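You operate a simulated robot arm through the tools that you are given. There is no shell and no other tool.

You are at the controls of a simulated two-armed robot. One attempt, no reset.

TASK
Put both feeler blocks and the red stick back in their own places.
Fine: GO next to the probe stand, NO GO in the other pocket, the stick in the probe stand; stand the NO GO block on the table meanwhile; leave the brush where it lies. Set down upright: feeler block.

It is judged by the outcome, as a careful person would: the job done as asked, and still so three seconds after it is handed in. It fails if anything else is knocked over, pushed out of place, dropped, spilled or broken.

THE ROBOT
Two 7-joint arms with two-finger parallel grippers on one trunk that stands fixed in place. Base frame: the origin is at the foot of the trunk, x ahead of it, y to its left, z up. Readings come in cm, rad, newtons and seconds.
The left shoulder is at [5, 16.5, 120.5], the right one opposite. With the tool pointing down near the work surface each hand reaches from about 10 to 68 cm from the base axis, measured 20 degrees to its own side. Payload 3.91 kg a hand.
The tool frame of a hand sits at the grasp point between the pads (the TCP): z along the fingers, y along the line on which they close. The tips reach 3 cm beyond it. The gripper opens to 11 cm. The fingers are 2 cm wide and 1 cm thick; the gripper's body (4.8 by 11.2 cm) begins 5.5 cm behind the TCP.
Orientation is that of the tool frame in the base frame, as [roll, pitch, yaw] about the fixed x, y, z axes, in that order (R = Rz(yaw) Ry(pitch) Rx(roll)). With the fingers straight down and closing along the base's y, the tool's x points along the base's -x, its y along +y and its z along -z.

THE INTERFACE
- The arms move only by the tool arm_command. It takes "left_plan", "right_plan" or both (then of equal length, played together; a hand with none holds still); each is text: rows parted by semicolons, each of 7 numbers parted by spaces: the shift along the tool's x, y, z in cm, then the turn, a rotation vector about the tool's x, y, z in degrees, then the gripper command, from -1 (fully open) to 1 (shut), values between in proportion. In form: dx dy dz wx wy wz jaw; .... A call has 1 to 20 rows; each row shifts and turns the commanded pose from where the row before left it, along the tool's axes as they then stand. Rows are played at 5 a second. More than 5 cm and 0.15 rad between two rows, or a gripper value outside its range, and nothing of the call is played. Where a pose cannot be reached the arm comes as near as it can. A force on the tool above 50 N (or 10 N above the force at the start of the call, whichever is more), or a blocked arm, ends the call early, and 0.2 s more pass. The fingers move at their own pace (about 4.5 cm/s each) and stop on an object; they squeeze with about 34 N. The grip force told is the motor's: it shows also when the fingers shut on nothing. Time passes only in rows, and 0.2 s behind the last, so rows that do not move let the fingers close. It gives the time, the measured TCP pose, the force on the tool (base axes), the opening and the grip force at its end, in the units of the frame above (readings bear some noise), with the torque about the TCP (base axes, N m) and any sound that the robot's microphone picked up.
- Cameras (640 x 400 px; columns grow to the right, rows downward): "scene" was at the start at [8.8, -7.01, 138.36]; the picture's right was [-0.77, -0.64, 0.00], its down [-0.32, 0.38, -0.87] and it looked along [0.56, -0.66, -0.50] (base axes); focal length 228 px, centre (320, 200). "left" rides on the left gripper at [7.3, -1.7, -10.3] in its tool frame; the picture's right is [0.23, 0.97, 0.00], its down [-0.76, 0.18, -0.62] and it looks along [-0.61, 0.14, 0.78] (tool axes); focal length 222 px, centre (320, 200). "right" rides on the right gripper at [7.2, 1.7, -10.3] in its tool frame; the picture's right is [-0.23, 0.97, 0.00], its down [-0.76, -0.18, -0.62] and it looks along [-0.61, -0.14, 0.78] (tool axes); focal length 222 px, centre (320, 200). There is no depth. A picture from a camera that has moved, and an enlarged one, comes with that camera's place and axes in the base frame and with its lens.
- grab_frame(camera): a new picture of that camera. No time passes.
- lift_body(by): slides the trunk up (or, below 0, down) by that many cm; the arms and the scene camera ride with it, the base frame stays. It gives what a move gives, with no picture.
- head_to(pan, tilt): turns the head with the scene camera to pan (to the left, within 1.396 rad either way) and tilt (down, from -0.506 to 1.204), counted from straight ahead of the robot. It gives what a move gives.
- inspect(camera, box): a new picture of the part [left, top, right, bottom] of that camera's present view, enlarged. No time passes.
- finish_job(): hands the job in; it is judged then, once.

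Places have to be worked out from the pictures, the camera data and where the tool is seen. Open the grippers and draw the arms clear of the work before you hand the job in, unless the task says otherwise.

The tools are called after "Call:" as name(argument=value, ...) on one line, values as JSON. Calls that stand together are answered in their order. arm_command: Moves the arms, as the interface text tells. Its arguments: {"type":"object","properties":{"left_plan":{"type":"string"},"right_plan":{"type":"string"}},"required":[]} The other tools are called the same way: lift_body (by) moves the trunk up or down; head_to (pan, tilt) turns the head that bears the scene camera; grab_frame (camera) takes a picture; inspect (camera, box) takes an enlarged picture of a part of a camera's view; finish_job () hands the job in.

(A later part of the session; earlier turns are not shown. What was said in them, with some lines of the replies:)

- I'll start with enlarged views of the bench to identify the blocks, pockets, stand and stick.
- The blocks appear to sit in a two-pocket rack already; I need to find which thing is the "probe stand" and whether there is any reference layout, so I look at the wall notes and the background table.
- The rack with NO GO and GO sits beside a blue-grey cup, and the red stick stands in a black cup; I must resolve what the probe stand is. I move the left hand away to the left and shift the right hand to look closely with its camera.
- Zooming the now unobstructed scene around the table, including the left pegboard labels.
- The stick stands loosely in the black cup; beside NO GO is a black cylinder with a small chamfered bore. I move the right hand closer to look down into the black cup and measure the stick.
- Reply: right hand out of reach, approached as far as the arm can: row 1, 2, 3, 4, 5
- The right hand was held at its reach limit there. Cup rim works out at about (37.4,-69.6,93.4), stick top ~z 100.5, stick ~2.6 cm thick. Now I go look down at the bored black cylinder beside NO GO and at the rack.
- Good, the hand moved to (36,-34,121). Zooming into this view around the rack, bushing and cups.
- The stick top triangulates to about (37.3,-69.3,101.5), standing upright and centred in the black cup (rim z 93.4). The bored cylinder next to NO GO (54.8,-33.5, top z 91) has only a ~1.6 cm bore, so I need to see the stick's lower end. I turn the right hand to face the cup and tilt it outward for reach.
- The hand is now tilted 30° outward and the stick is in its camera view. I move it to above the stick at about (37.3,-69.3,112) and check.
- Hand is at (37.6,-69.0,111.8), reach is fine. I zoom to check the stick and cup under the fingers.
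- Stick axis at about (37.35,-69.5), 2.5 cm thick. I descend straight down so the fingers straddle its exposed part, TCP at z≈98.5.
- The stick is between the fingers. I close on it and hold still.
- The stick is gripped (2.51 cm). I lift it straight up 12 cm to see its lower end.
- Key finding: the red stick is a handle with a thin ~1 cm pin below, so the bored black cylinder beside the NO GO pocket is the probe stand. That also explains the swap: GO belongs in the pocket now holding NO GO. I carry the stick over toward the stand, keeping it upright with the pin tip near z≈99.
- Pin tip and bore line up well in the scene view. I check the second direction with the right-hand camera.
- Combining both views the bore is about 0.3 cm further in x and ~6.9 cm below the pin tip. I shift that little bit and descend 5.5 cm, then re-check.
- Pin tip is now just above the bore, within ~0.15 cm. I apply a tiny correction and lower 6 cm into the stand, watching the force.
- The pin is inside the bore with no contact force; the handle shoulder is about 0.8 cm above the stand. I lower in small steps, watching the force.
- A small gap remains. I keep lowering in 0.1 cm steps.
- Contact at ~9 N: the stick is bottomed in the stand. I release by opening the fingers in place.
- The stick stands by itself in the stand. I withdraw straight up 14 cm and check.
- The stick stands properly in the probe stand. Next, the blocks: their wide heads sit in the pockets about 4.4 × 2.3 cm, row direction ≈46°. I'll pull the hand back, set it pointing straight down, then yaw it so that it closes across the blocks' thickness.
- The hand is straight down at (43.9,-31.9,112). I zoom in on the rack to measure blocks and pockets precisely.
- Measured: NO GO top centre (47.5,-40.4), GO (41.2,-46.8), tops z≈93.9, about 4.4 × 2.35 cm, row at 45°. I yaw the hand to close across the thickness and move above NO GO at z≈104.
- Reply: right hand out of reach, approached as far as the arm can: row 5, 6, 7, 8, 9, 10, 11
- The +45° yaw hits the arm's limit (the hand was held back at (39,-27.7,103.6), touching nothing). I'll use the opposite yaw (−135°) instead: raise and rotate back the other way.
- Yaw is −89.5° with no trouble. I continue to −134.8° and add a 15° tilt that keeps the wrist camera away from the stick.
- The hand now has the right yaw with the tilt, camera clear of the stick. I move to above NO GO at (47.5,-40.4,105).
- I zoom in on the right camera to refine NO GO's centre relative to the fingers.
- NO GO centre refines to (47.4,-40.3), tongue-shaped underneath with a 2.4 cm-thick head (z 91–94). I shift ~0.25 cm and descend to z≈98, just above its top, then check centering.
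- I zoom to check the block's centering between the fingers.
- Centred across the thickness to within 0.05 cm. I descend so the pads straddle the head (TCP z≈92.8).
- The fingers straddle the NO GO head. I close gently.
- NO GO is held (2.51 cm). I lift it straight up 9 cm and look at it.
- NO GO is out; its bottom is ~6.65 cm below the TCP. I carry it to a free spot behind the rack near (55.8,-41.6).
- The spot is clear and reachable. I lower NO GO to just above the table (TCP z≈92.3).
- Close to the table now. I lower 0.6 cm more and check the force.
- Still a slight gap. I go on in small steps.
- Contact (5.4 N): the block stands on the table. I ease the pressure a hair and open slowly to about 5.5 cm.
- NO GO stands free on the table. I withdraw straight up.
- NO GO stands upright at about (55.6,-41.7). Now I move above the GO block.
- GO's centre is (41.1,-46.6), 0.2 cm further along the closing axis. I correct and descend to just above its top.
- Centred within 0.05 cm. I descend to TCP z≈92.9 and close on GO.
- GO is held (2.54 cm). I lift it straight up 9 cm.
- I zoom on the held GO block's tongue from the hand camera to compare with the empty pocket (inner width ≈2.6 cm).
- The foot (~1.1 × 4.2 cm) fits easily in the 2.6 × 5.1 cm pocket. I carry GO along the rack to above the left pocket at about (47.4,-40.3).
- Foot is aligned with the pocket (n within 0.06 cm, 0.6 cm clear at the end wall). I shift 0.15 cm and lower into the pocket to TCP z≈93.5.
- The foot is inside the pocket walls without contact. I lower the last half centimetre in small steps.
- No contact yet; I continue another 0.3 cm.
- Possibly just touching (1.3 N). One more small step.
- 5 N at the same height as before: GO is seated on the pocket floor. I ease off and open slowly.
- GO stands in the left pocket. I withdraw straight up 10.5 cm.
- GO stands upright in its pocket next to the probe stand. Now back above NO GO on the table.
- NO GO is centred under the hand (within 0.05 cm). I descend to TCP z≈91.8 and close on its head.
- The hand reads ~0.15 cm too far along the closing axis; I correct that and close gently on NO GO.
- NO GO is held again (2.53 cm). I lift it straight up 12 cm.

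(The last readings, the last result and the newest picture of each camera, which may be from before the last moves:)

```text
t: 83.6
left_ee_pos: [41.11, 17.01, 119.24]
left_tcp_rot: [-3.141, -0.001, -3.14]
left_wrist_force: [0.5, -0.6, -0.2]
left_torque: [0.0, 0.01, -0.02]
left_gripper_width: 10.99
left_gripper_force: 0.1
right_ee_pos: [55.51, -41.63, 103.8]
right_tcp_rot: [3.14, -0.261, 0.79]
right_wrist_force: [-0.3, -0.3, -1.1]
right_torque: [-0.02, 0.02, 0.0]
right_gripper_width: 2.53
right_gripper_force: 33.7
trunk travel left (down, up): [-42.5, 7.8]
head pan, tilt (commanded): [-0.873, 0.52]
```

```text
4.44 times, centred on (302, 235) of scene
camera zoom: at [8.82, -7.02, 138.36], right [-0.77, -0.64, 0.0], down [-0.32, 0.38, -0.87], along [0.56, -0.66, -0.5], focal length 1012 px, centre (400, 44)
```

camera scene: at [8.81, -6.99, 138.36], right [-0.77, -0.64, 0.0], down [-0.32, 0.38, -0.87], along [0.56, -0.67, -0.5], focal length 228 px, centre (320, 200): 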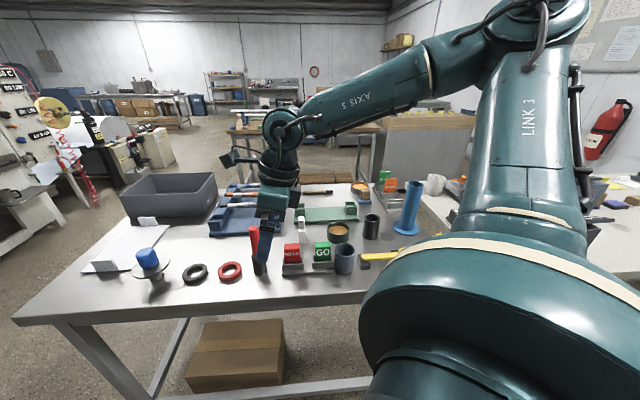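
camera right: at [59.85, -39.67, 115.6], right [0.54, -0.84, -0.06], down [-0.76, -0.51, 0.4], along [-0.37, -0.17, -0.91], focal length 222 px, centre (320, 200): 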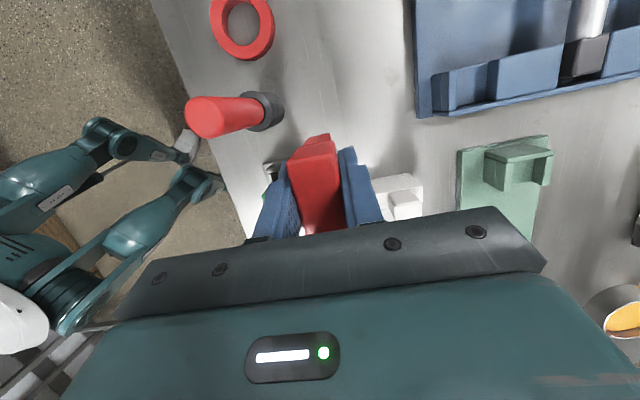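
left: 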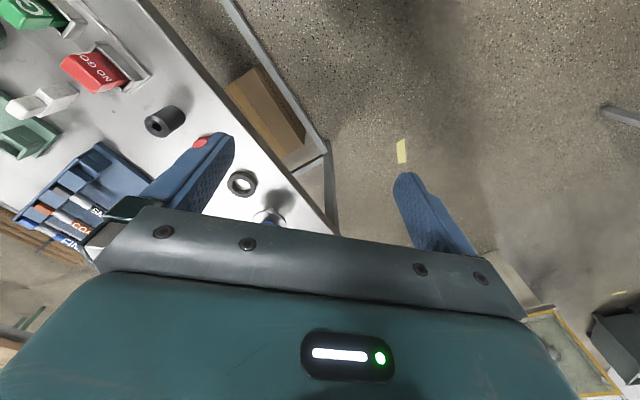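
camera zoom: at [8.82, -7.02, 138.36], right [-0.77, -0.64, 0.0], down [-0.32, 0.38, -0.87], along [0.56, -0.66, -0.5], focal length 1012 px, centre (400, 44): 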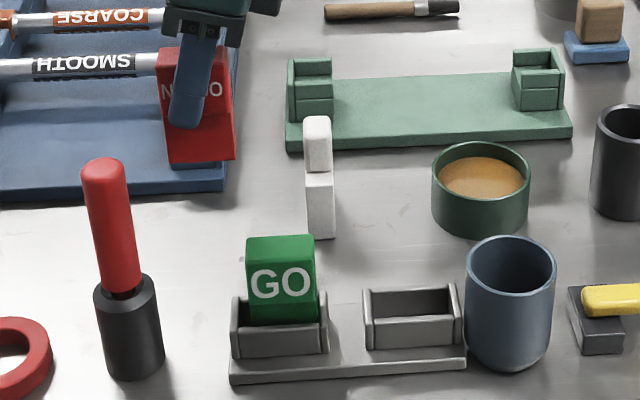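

NO GO hangs clear (foot bottom ≈97). I carry it over to above the right pocket at (41.07,-46.6).

Call:
arm_command(right_plan="-1.106 -0.5625 -0.3125 0 0 0 1; -2.212 -1.125 -0.625 0 0 0 1; -2.212 -1.125 -0.625 0 0 0 1; -2.212 -1.125 -0.625 0 0 0 1; -2.212 -1.125 -0.625 0 0 0 1; -2.212 -1.125 -0.625 0 0 0 1; -1.106 -0.5625 -0.3125 0 0 0 1; 0 0 0 0 0 0 1")

Call:
inspect(camera="right", box=[260, 90, 388, 170])

Call:
inspect(camera="scene", box=[250, 190, 378, 280])

```text
t: 85.4
left_ee_pos: [41.04, 16.98, 119.12]
left_tcp_rot: [3.141, -0.001, -3.141]
left_wrist_force: [0.1, -0.7, 0.9]
left_torque: [-0.01, 0.03, 0.01]
left_gripper_width: 11.01
left_gripper_force: 0.0
right_ee_pos: [40.99, -46.37, 103.88]
right_tcp_rot: [-3.14, -0.261, 0.792]
right_wrist_force: [0.4, -0.5, -1.0]
right_torque: [0.01, 0.0, 0.0]
right_gripper_width: 2.53
right_gripper_force: 34.3
trunk travel left (down, up): [-42.5, 7.8]
head pan, tilt (commanded): [-0.873, 0.52]
```

```text
5.00 times, centred on (324, 130) of right
camera zoom: at [45.23, -44.5, 115.72], right [0.54, -0.84, -0.06], down [-0.76, -0.51, 0.41], along [-0.37, -0.17, -0.91], focal length 1111 px, centre (300, 550)
```

zoom: 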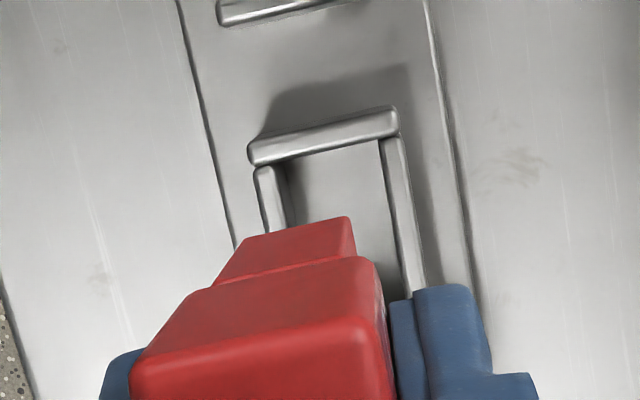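

```text
4.44 times, centred on (314, 235) of scene
camera zoom: at [8.81, -7.01, 138.36], right [-0.77, -0.64, 0.0], down [-0.32, 0.38, -0.87], along [0.56, -0.66, -0.5], focal length 1012 px, centre (347, 44)
```

zoom: 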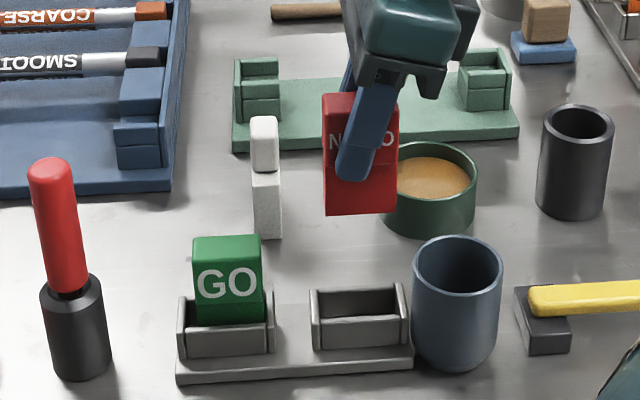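

The foot lines up along the row, but needs ~0.3 cm more along n. I correct and lower to just above the pocket walls, then re-check.

Call:
arm_command(right_plan="-0.26 0.1 0.966 0 0 0 1; -0.26 0.1 0.966 0 0 0 1; -0.26 0.1 0.966 0 0 0 1; -0.26 0 0.966 0 0 0 1; -0.26 0 0.966 0 0 0 1; 0 0 0 0 0 0 1")

Call:
inspect(camera="right", box=[260, 90, 388, 170])

Call:
inspect(camera="scene", box=[290, 210, 370, 270])

```text
t: 86.8
left_ee_pos: [41.01, 17.0, 119.32]
left_tcp_rot: [3.14, -0.001, -3.139]
left_wrist_force: [-0.6, 0.2, 0.8]
left_torque: [0.0, 0.02, 0.01]
left_gripper_width: 11.03
left_gripper_force: 0.1
right_ee_pos: [41.21, -46.77, 98.72]
right_tcp_rot: [3.141, -0.262, 0.791]
right_wrist_force: [-0.5, -0.4, 0.1]
right_torque: [0.0, -0.04, 0.01]
right_gripper_width: 2.52
right_gripper_force: 34.3
trunk travel left (down, up): [-42.5, 7.8]
head pan, tilt (commanded): [-0.873, 0.52]
```

```text
5.00 times, centred on (324, 130) of right
camera zoom: at [45.57, -44.9, 110.69], right [0.54, -0.84, -0.06], down [-0.76, -0.51, 0.4], along [-0.37, -0.17, -0.91], focal length 1111 px, centre (300, 550)
```

zoom: 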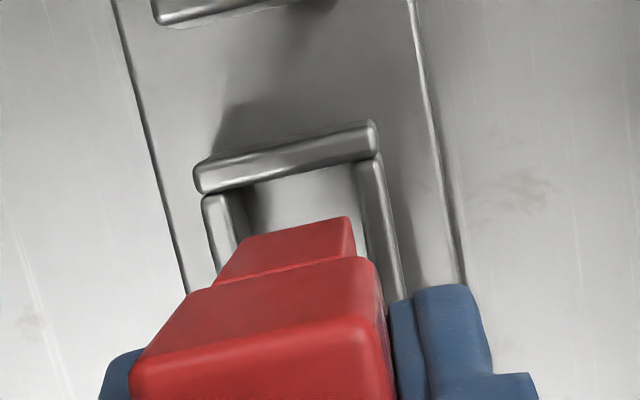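

```text
6.67 times, centred on (330, 240) of scene
camera zoom: at [8.81, -7.0, 138.36], right [-0.77, -0.64, 0.0], down [-0.32, 0.38, -0.87], along [0.56, -0.66, -0.5], focal length 1518 px, centre (253, -67)
```

zoom: 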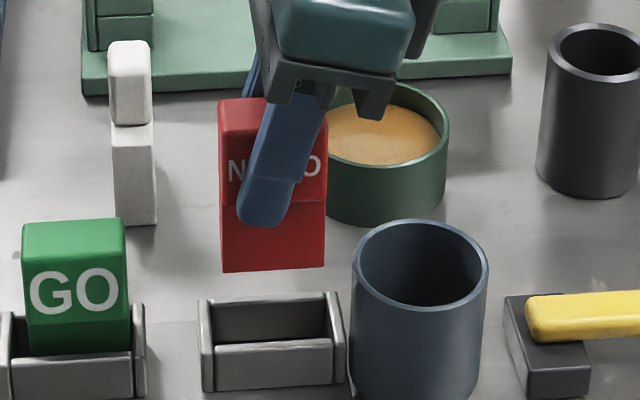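

The foot is now ~0.15 cm past the pocket's centreline. I correct and go down until the foot is just above the side walls.

Call:
arm_command(right_plan="-0.208 -0.075 0.773 0 0 0 1; -0.208 -0.075 0.773 0 0 0 1; -0.208 0 0.773 0 0 0 1; 0 0 0 0 0 0 1")

Call:
inspect(camera="right", box=[270, 100, 366, 160])

Call:
inspect(camera="scene", box=[300, 225, 364, 273])

```text
t: 87.8
left_ee_pos: [40.99, 17.0, 119.23]
left_tcp_rot: [-3.141, 0.001, -3.141]
left_wrist_force: [-0.2, -0.2, 0.3]
left_torque: [-0.02, -0.04, 0.0]
left_gripper_width: 11.02
left_gripper_force: 0.1
right_ee_pos: [41.19, -46.89, 96.52]
right_tcp_rot: [-3.14, -0.263, 0.791]
right_wrist_force: [0.3, -0.7, -0.4]
right_torque: [-0.01, 0.0, 0.01]
right_gripper_width: 2.54
right_gripper_force: 33.9
trunk travel left (down, up): [-42.5, 7.8]
head pan, tilt (commanded): [-0.873, 0.52]
```

```text
6.67 times, centred on (318, 130) of right
camera zoom: at [45.55, -44.99, 108.42], right [0.54, -0.84, -0.06], down [-0.76, -0.51, 0.4], along [-0.37, -0.17, -0.91], focal length 1481 px, centre (333, 667)
```

zoom: 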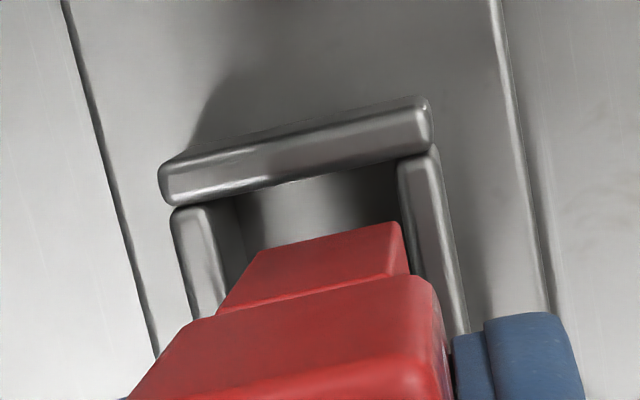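

```text
8.33 times, centred on (332, 249) of scene
camera zoom: at [8.81, -7.01, 138.36], right [-0.77, -0.64, 0.0], down [-0.32, 0.38, -0.87], along [0.56, -0.66, -0.5], focal length 1898 px, centre (220, -208)
```

zoom: 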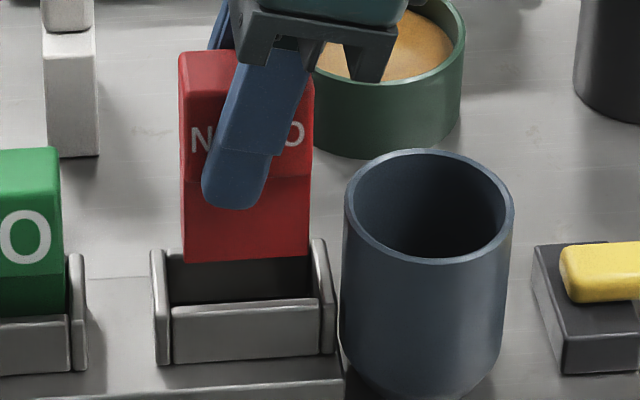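

Comparing foot and pocket in the same image, the foot is still ~0.3 cm too far along n (the readings wander a bit). I shift −0.3 cm without descending and check again.

Call:
arm_command(right_plan="0 -0.15 0 0 0 0 1; 0 -0.15 0 0 0 0 1; 0 0 0 0 0 0 1")

Call:
inspect(camera="right", box=[270, 100, 366, 160])

```text
t: 88.6
left_ee_pos: [41.06, 17.03, 119.17]
left_tcp_rot: [3.141, 0.0, -3.139]
left_wrist_force: [-0.1, 0.2, 0.5]
left_torque: [0.0, -0.01, 0.03]
left_gripper_width: 10.99
left_gripper_force: 0.2
right_ee_pos: [41.04, -46.63, 96.47]
right_tcp_rot: [3.141, -0.263, 0.792]
right_wrist_force: [0.1, -0.2, -0.6]
right_torque: [-0.02, 0.02, 0.05]
right_gripper_width: 2.53
right_gripper_force: 34.4
trunk travel left (down, up): [-42.5, 7.8]
head pan, tilt (commanded): [-0.873, 0.52]
```

```text
6.67 times, centred on (318, 130) of right
camera zoom: at [45.27, -44.67, 108.33], right [0.54, -0.84, -0.06], down [-0.76, -0.51, 0.41], along [-0.37, -0.17, -0.91], focal length 1481 px, centre (333, 667)
```

zoom: 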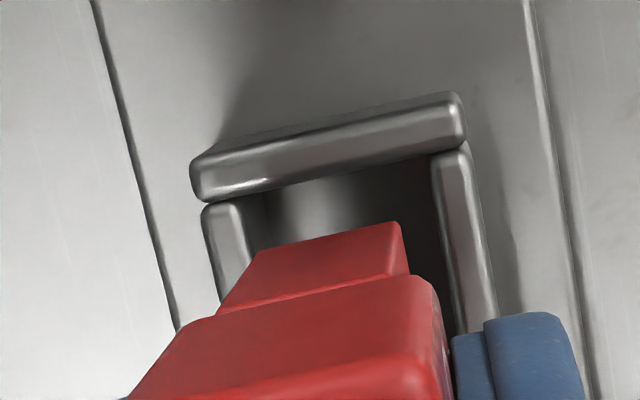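

Now it is ~0.13 cm short of centre; I add +0.12 cm while lowering the foot 2.3 cm into the pocket.

Call:
arm_command(right_plan="0 0.12 0 0 0 0 1; -0.12 0 0.444 0 0 0 1; -0.12 0 0.444 0 0 0 1; -0.12 0 0.444 0 0 0 1; -0.12 0 0.444 0 0 0 1; -0.12 0 0.444 0 0 0 1; 0 0 0 0 0 0 1")

Call:
inspect(camera="right", box=[270, 100, 366, 160])

Call:
inspect(camera="scene", box=[300, 225, 364, 273])

```text
t: 90.2
left_ee_pos: [41.02, 16.92, 119.29]
left_tcp_rot: [-3.141, 0.0, -3.14]
left_wrist_force: [0.6, 0.5, 0.1]
left_torque: [0.01, 0.02, 0.0]
left_gripper_width: 11.02
left_gripper_force: 0.0
right_ee_pos: [41.11, -46.78, 94.15]
right_tcp_rot: [3.142, -0.261, 0.791]
right_wrist_force: [0.5, 0.7, -0.9]
right_torque: [0.03, -0.01, -0.02]
right_gripper_width: 2.55
right_gripper_force: 34.6
trunk travel left (down, up): [-42.5, 7.8]
head pan, tilt (commanded): [-0.873, 0.52]
```

```text
6.67 times, centred on (318, 130) of right
camera zoom: at [45.38, -44.77, 105.99], right [0.54, -0.84, -0.06], down [-0.76, -0.51, 0.4], along [-0.37, -0.17, -0.91], focal length 1481 px, centre (333, 667)
```

zoom: 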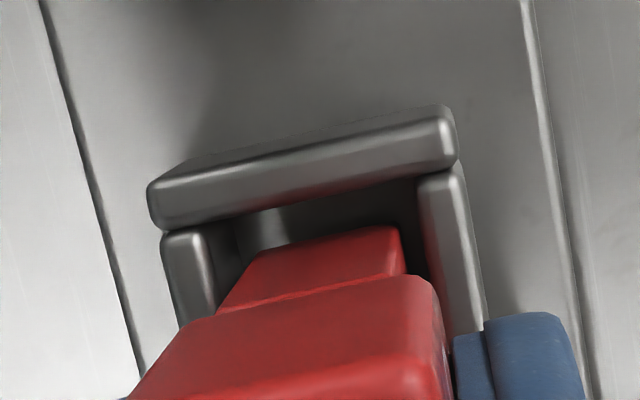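

```text
8.33 times, centred on (332, 249) of scene
camera zoom: at [8.81, -7.01, 138.36], right [-0.77, -0.64, 0.0], down [-0.32, 0.38, -0.87], along [0.56, -0.66, -0.5], focal length 1898 px, centre (220, -208)
```

zoom: 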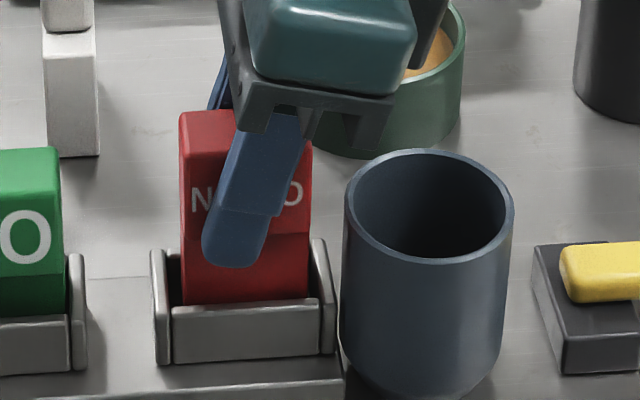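

Foot is in the pocket with no contact. I lower 0.8 cm further and then in fine steps.

Call:
arm_command(right_plan="-0.052 0 0.193 0 0 0 1; -0.052 0 0.193 0 0 0 1; -0.052 0 0.193 0 0 0 1; -0.052 0 0.193 0 0 0 1; 0 0 0 0 0 0 1")

```text
t: 91.4
left_ee_pos: [41.05, 17.01, 119.29]
left_tcp_rot: [3.142, 0.002, -3.141]
left_wrist_force: [-0.4, 0.7, 0.0]
left_torque: [-0.02, 0.0, 0.0]
left_gripper_width: 11.02
left_gripper_force: 0.1
right_ee_pos: [41.09, -46.6, 93.37]
right_tcp_rot: [3.141, -0.261, 0.791]
right_wrist_force: [0.2, 0.5, -0.8]
right_torque: [-0.01, 0.0, -0.01]
right_gripper_width: 2.52
right_gripper_force: 34.0
trunk travel left (down, up): [-42.5, 7.8]
head pan, tilt (commanded): [-0.873, 0.52]
```

No contact yet at 93.37; two more 0.15 cm steps.

Call:
arm_command(right_plan="-0.039 0 0.145 0 0 0 1; -0.039 0 0.145 0 0 0 1; 0 0 0 0 0 0 1")

```text
t: 92.2
left_ee_pos: [41.0, 17.02, 119.29]
left_tcp_rot: [3.141, -0.001, -3.141]
left_wrist_force: [-0.6, -0.4, 1.5]
left_torque: [0.0, 0.01, -0.01]
left_gripper_width: 11.0
left_gripper_force: 0.1
right_ee_pos: [41.24, -46.65, 92.95]
right_tcp_rot: [-3.141, -0.262, 0.79]
right_wrist_force: [0.9, -0.2, -0.8]
right_torque: [0.0, -0.01, -0.02]
right_gripper_width: 2.53
right_gripper_force: 33.7
trunk travel left (down, up): [-42.5, 7.8]
head pan, tilt (commanded): [-0.873, 0.52]
```

Still free at 92.95; another small step.

Call:
arm_command(right_plan="-0.026 0 0.0966 0 0 0 1; -0.026 0 0.0966 0 0 0 1; 0 0 0 0 0 0 1")

Call:
inspect(camera="scene", box=[300, 225, 364, 273])

Call:
inspect(camera="right", box=[270, 100, 366, 160])

```text
t: 93.0
left_ee_pos: [41.05, 17.09, 119.36]
left_tcp_rot: [-3.141, -0.001, -3.139]
left_wrist_force: [-0.1, -0.9, 0.2]
left_torque: [0.02, 0.0, 0.0]
left_gripper_width: 11.0
left_gripper_force: 0.0
right_ee_pos: [41.04, -46.61, 92.76]
right_tcp_rot: [-3.141, -0.263, 0.79]
right_wrist_force: [0.0, -0.4, 0.0]
right_torque: [0.0, 0.0, 0.02]
right_gripper_width: 2.54
right_gripper_force: 34.5
trunk travel left (down, up): [-42.5, 7.8]
head pan, tilt (commanded): [-0.873, 0.52]
```

```text
8.33 times, centred on (332, 249) of scene
camera zoom: at [8.81, -7.0, 138.37], right [-0.77, -0.64, 0.0], down [-0.32, 0.38, -0.87], along [0.56, -0.66, -0.5], focal length 1898 px, centre (220, -208)
```

zoom: 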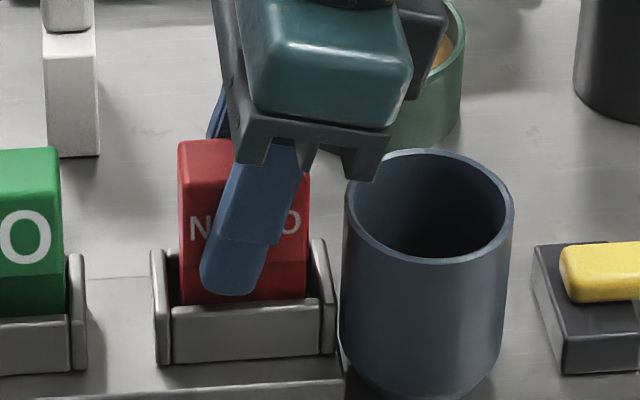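

```text
6.67 times, centred on (318, 130) of right
camera zoom: at [45.42, -44.74, 104.68], right [0.54, -0.84, -0.06], down [-0.76, -0.51, 0.4], along [-0.37, -0.17, -0.91], focal length 1481 px, centre (333, 667)
```

zoom: 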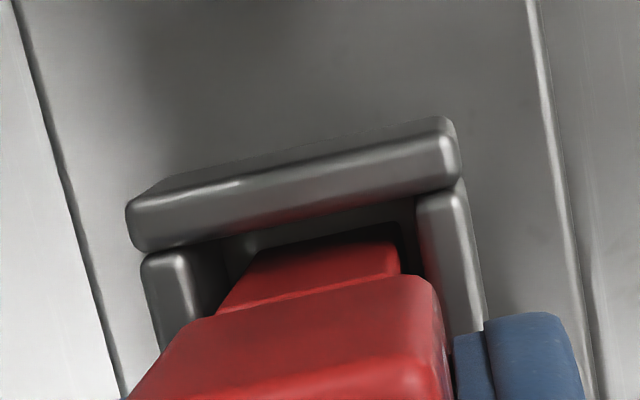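

Still free (0 N at 92.76). I continue in 0.1 cm steps.

Call:
arm_command(right_plan="-0.026 0 0.0966 0 0 0 1; 0 0 0 0 0 0 1")

```text
t: 93.6
left_ee_pos: [40.98, 16.98, 119.4]
left_tcp_rot: [3.141, 0.0, -3.14]
left_wrist_force: [-0.6, -0.3, 0.5]
left_torque: [0.03, -0.05, 0.01]
left_gripper_width: 10.97
left_gripper_force: 0.2
right_ee_pos: [41.22, -46.61, 92.76]
right_tcp_rot: [3.139, -0.262, 0.792]
right_wrist_force: [0.5, -1.1, 3.6]
right_torque: [-0.08, -0.03, -0.02]
right_gripper_width: 2.52
right_gripper_force: 34.3
trunk travel left (down, up): [-42.5, 7.8]
head pan, tilt (commanded): [-0.873, 0.52]
```

Contact (3.6 N): NO GO sits on the pocket floor. I open slowly.

Call:
arm_command(right_plan="0.01 0 -0.04 0 0 0 1; 0 0 0 0 0 0 0.52; 0 0 0 0 0 0 0.48; 0 0 0 0 0 0 0.42; 0 0 0 0 0 0 0.35; 0 0 0 0 0 0 0.25; 0 0 0 0 0 0 0.1; 0 0 0 0 0 0 0; 0 0 0 0 0 0 0")

Call:
inspect(camera="scene", box=[270, 220, 366, 280])

Call:
grab_frame(camera="right")

```text
t: 95.6
left_ee_pos: [41.05, 16.94, 119.31]
left_tcp_rot: [3.141, 0.001, -3.14]
left_wrist_force: [0.2, -0.6, -0.5]
left_torque: [0.02, -0.03, 0.0]
left_gripper_width: 10.99
left_gripper_force: 0.1
right_ee_pos: [41.22, -46.66, 92.81]
right_tcp_rot: [3.142, -0.262, 0.79]
right_wrist_force: [-0.5, 0.1, -0.1]
right_torque: [0.0, 0.0, 0.0]
right_gripper_width: 5.54
right_gripper_force: 0.0
trunk travel left (down, up): [-42.5, 7.8]
head pan, tilt (commanded): [-0.873, 0.52]
```

```text
6.67 times, centred on (318, 250) of scene
camera zoom: at [8.81, -7.01, 138.36], right [-0.77, -0.64, 0.0], down [-0.32, 0.38, -0.87], along [0.56, -0.66, -0.5], focal length 1518 px, centre (333, -133)
```

zoom: 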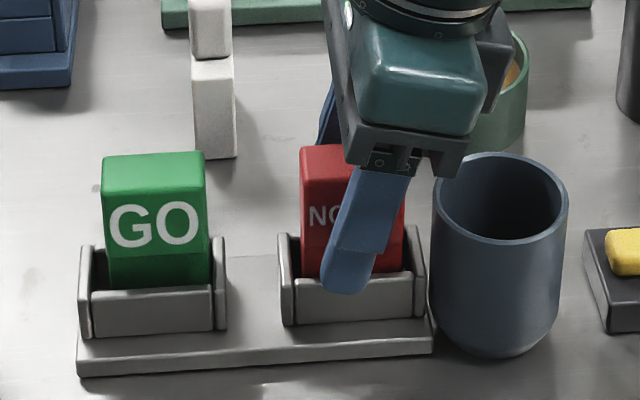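

```text
taken
camera right: at [45.43, -44.73, 104.7], right [0.54, -0.84, -0.06], down [-0.76, -0.51, 0.4], along [-0.37, -0.17, -0.91], focal length 222 px, centre (320, 200)
```

right: 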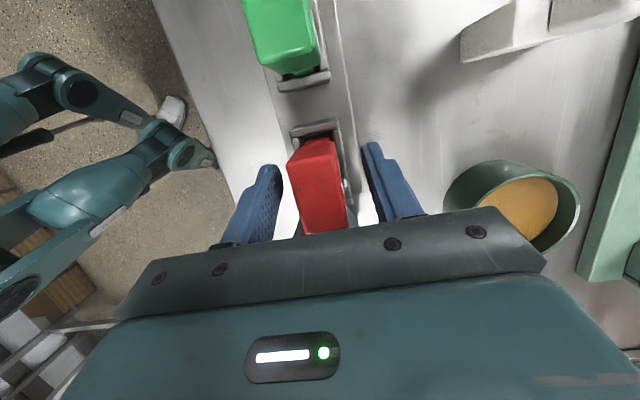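

NO GO stands in the right pocket, fingers free of it. I withdraw straight up.

Call:
arm_command(right_plan="0.13 0 -0.483 0 0 0 0; 0.26 0 -0.9656 0 0 0 0; 0.39 0 -1.448 0 0 0 0; 0.52 0 -1.931 0 0 0 0; 0.52 0 -1.931 0 0 0 0; 0.52 0 -1.931 0 0 0 0; 0.52 0 -1.931 0 0 0 0; 0.52 0 -1.931 0 0 0 0; 0.52 0 -1.931 0 0 0 0; 0 0 0 0 0 0 0")

Call:
inspect(camera="scene", box=[230, 200, 374, 290])

Call:
grab_frame(camera="right")

```text
t: 97.8
left_ee_pos: [41.1, 16.97, 119.27]
left_tcp_rot: [-3.141, -0.002, -3.141]
left_wrist_force: [0.4, -0.2, -0.8]
left_torque: [0.01, -0.01, 0.0]
left_gripper_width: 10.99
left_gripper_force: 0.1
right_ee_pos: [41.08, -46.49, 107.75]
right_tcp_rot: [3.141, -0.261, 0.792]
right_wrist_force: [-0.1, 1.1, 0.3]
right_torque: [0.02, -0.02, -0.01]
right_gripper_width: 5.49
right_gripper_force: 0.0
trunk travel left (down, up): [-42.5, 7.8]
head pan, tilt (commanded): [-0.873, 0.52]
```

```text
4.44 times, centred on (302, 245) of scene
camera zoom: at [8.81, -7.02, 138.36], right [-0.77, -0.64, 0.0], down [-0.32, 0.38, -0.87], along [0.56, -0.66, -0.5], focal length 1012 px, centre (400, 0)
```

zoom: 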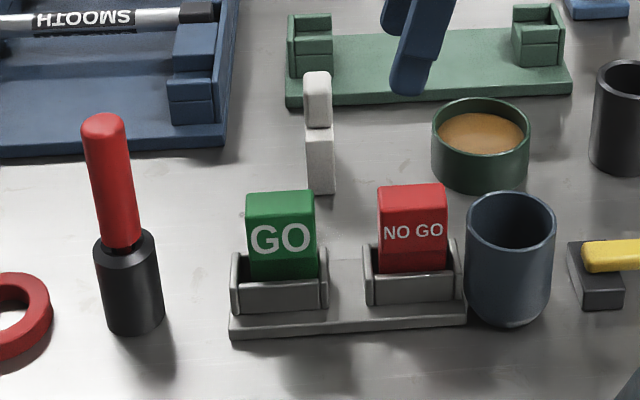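

```text
taken
camera right: at [45.42, -44.64, 119.57], right [0.54, -0.84, -0.06], down [-0.76, -0.51, 0.4], along [-0.37, -0.17, -0.91], focal length 222 px, centre (320, 200)
```

right: 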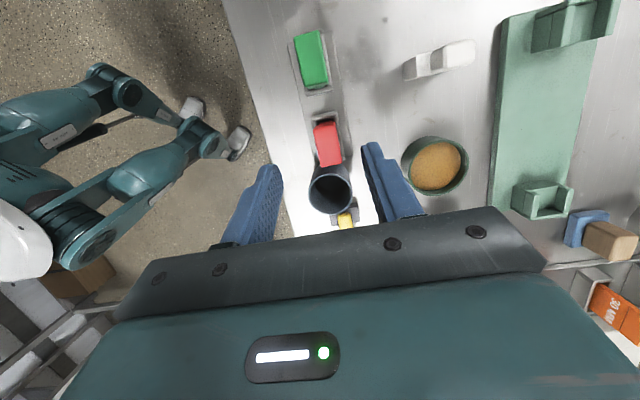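

Both blocks are in place. I check the stick's seating closely before clearing the arms.

Call:
inspect(camera="scene", box=[235, 220, 283, 280])

Call:
inspect(camera="scene", box=[275, 235, 339, 280])

```text
6.67 times, centred on (259, 250) of scene
camera zoom: at [8.81, -7.02, 138.36], right [-0.77, -0.64, 0.0], down [-0.32, 0.38, -0.87], along [0.56, -0.66, -0.5], focal length 1518 px, centre (727, -133)
```

zoom: 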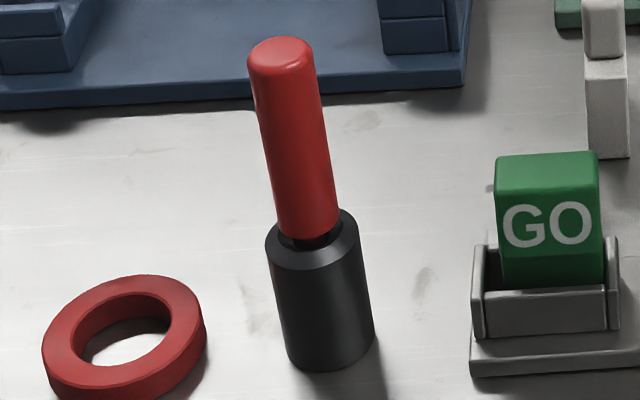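

```text
8.89 times, centred on (307, 258) of scene
camera zoom: at [8.81, -7.02, 138.36], right [-0.77, -0.64, 0.0], down [-0.32, 0.38, -0.87], along [0.56, -0.66, -0.5], focal length 2024 px, centre (436, -311)
```

zoom: 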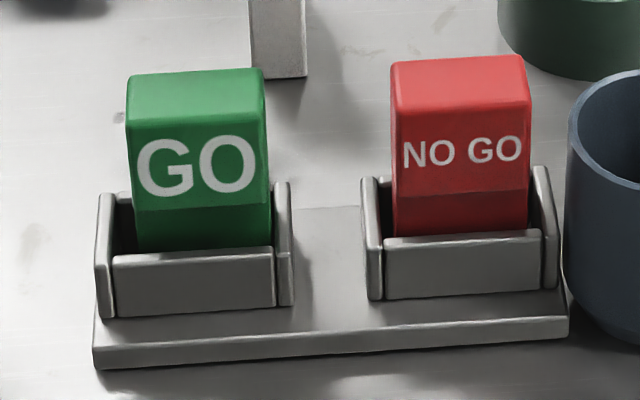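

Stick and blocks are upright and seated. I open the right gripper fully and draw it back and up, clear of the bench.

Call:
arm_command(right_plan="0.26 0 -0.966 0 0 0 0; 0.728 -2.178 -1.53 0 0 0 0; 0.728 -2.178 -1.53 0 0 0 -0.5; 0.728 -2.178 -1.53 0 0 0 -1; 0.728 -2.178 -1.53 0 0 0 -1; 0.728 -2.178 -1.53 0 0 0 -1; 0.728 -2.178 -1.53 0 0 0 -1; 0 0 0 0 0 0 -1; 0 0 0 0 0 0 -1")

Call:
grab_frame(camera="scene")

Call:
inspect(camera="scene", box=[80, 165, 456, 310])

```text
t: 99.8
left_ee_pos: [40.97, 17.01, 119.3]
left_tcp_rot: [-3.142, 0.0, -3.139]
left_wrist_force: [-0.3, -0.3, 0.6]
left_torque: [0.0, 0.0, -0.01]
left_gripper_width: 11.0
left_gripper_force: 0.0
right_ee_pos: [32.85, -36.21, 118.92]
right_tcp_rot: [3.141, -0.261, 0.792]
right_wrist_force: [-0.1, -0.4, -0.3]
right_torque: [-0.02, 0.01, -0.01]
right_gripper_width: 11.02
right_gripper_force: 0.1
trunk travel left (down, up): [-42.5, 7.8]
head pan, tilt (commanded): [-0.873, 0.52]
```

```text
taken
camera scene: at [8.8, -7.0, 138.37], right [-0.77, -0.64, 0.0], down [-0.32, 0.38, -0.87], along [0.56, -0.66, -0.5], focal length 228 px, centre (320, 200)
```

scene: 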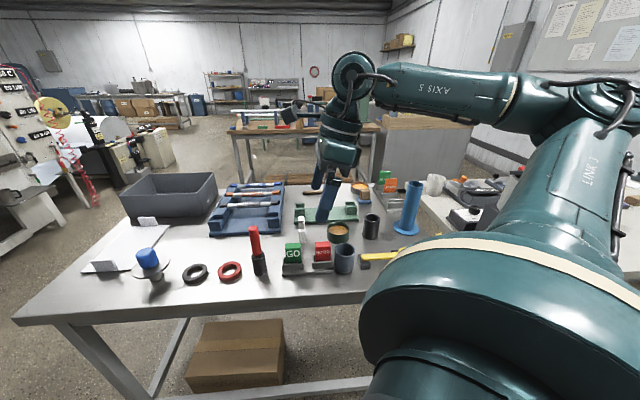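

```text
1.70 times, centred on (268, 238) of scene
camera zoom: at [8.8, -7.0, 138.37], right [-0.77, -0.64, 0.0], down [-0.32, 0.38, -0.87], along [0.56, -0.66, -0.5], focal length 388 px, centre (408, 136)
```

zoom: 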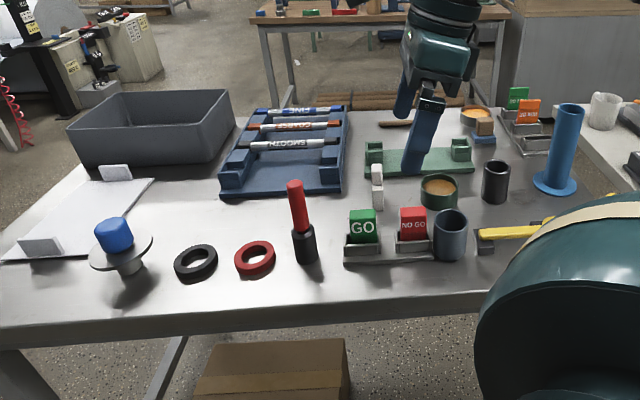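

Everything stands as asked and nothing else has moved. I pull the right hand a little further back off the table edge, then hand in.

Call:
arm_command(right_plan="0 -2 -0.3 0 0 0 -1; 0 -2 -0.3 0 0 0 -1; 0 -2 -0.3 0 0 0 -1; 0 0 0 0 0 0 -1; 0 0 0 0 0 0 -1")

Call:
inspect(camera="scene", box=[230, 180, 422, 300])

```text
t: 101.0
left_ee_pos: [41.06, 16.96, 119.27]
left_tcp_rot: [3.14, 0.0, -3.14]
left_wrist_force: [0.3, -0.6, -0.4]
left_torque: [-0.01, -0.02, 0.01]
left_gripper_width: 10.99
left_gripper_force: 0.1
right_ee_pos: [28.52, -31.97, 119.64]
right_tcp_rot: [3.141, -0.262, 0.791]
right_wrist_force: [0.3, 0.1, -0.3]
right_torque: [0.0, 0.01, 0.01]
right_gripper_width: 10.98
right_gripper_force: 0.1
trunk travel left (down, up): [-42.5, 7.8]
head pan, tilt (commanded): [-0.873, 0.52]
```

```text
3.33 times, centred on (326, 240) of scene
camera zoom: at [8.8, -7.0, 138.37], right [-0.77, -0.64, 0.0], down [-0.32, 0.38, -0.87], along [0.56, -0.66, -0.5], focal length 759 px, centre (300, 67)
```

zoom: 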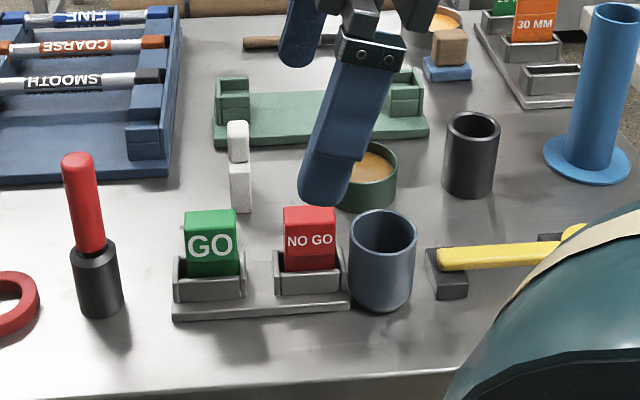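

The stick is in the probe stand, with GO in the pocket next to it and NO GO in the other pocket. Both blocks stand upright, the brush is untouched, and both grippers are open and clear, so I hand the job in.

Call:
finish_job()

```text
The job is handed in.
```

I moved the red stick and both feeler blocks to their own places and handed the job in. I haven't seen the judging result. In the last picture before I handed it in, everything was standing as asked:

- **Red stick:** it stands upright in the black bored cylinder beside the left pocket, which I took to be the probe stand. The stick has a thin pin below its handle that fits that bore, and GO next to it matches the swap you described.
- **GO block:** it stands upright in the left pocket, next to the probe stand.
- **NO GO block:** I stood it on the table while I swapped them. It is now upright in the right pocket.
- **Everything else:** I saw nothing else knocked over or moved, and I did not touch the brush. Both grippers are open and the arms are clear of the work.
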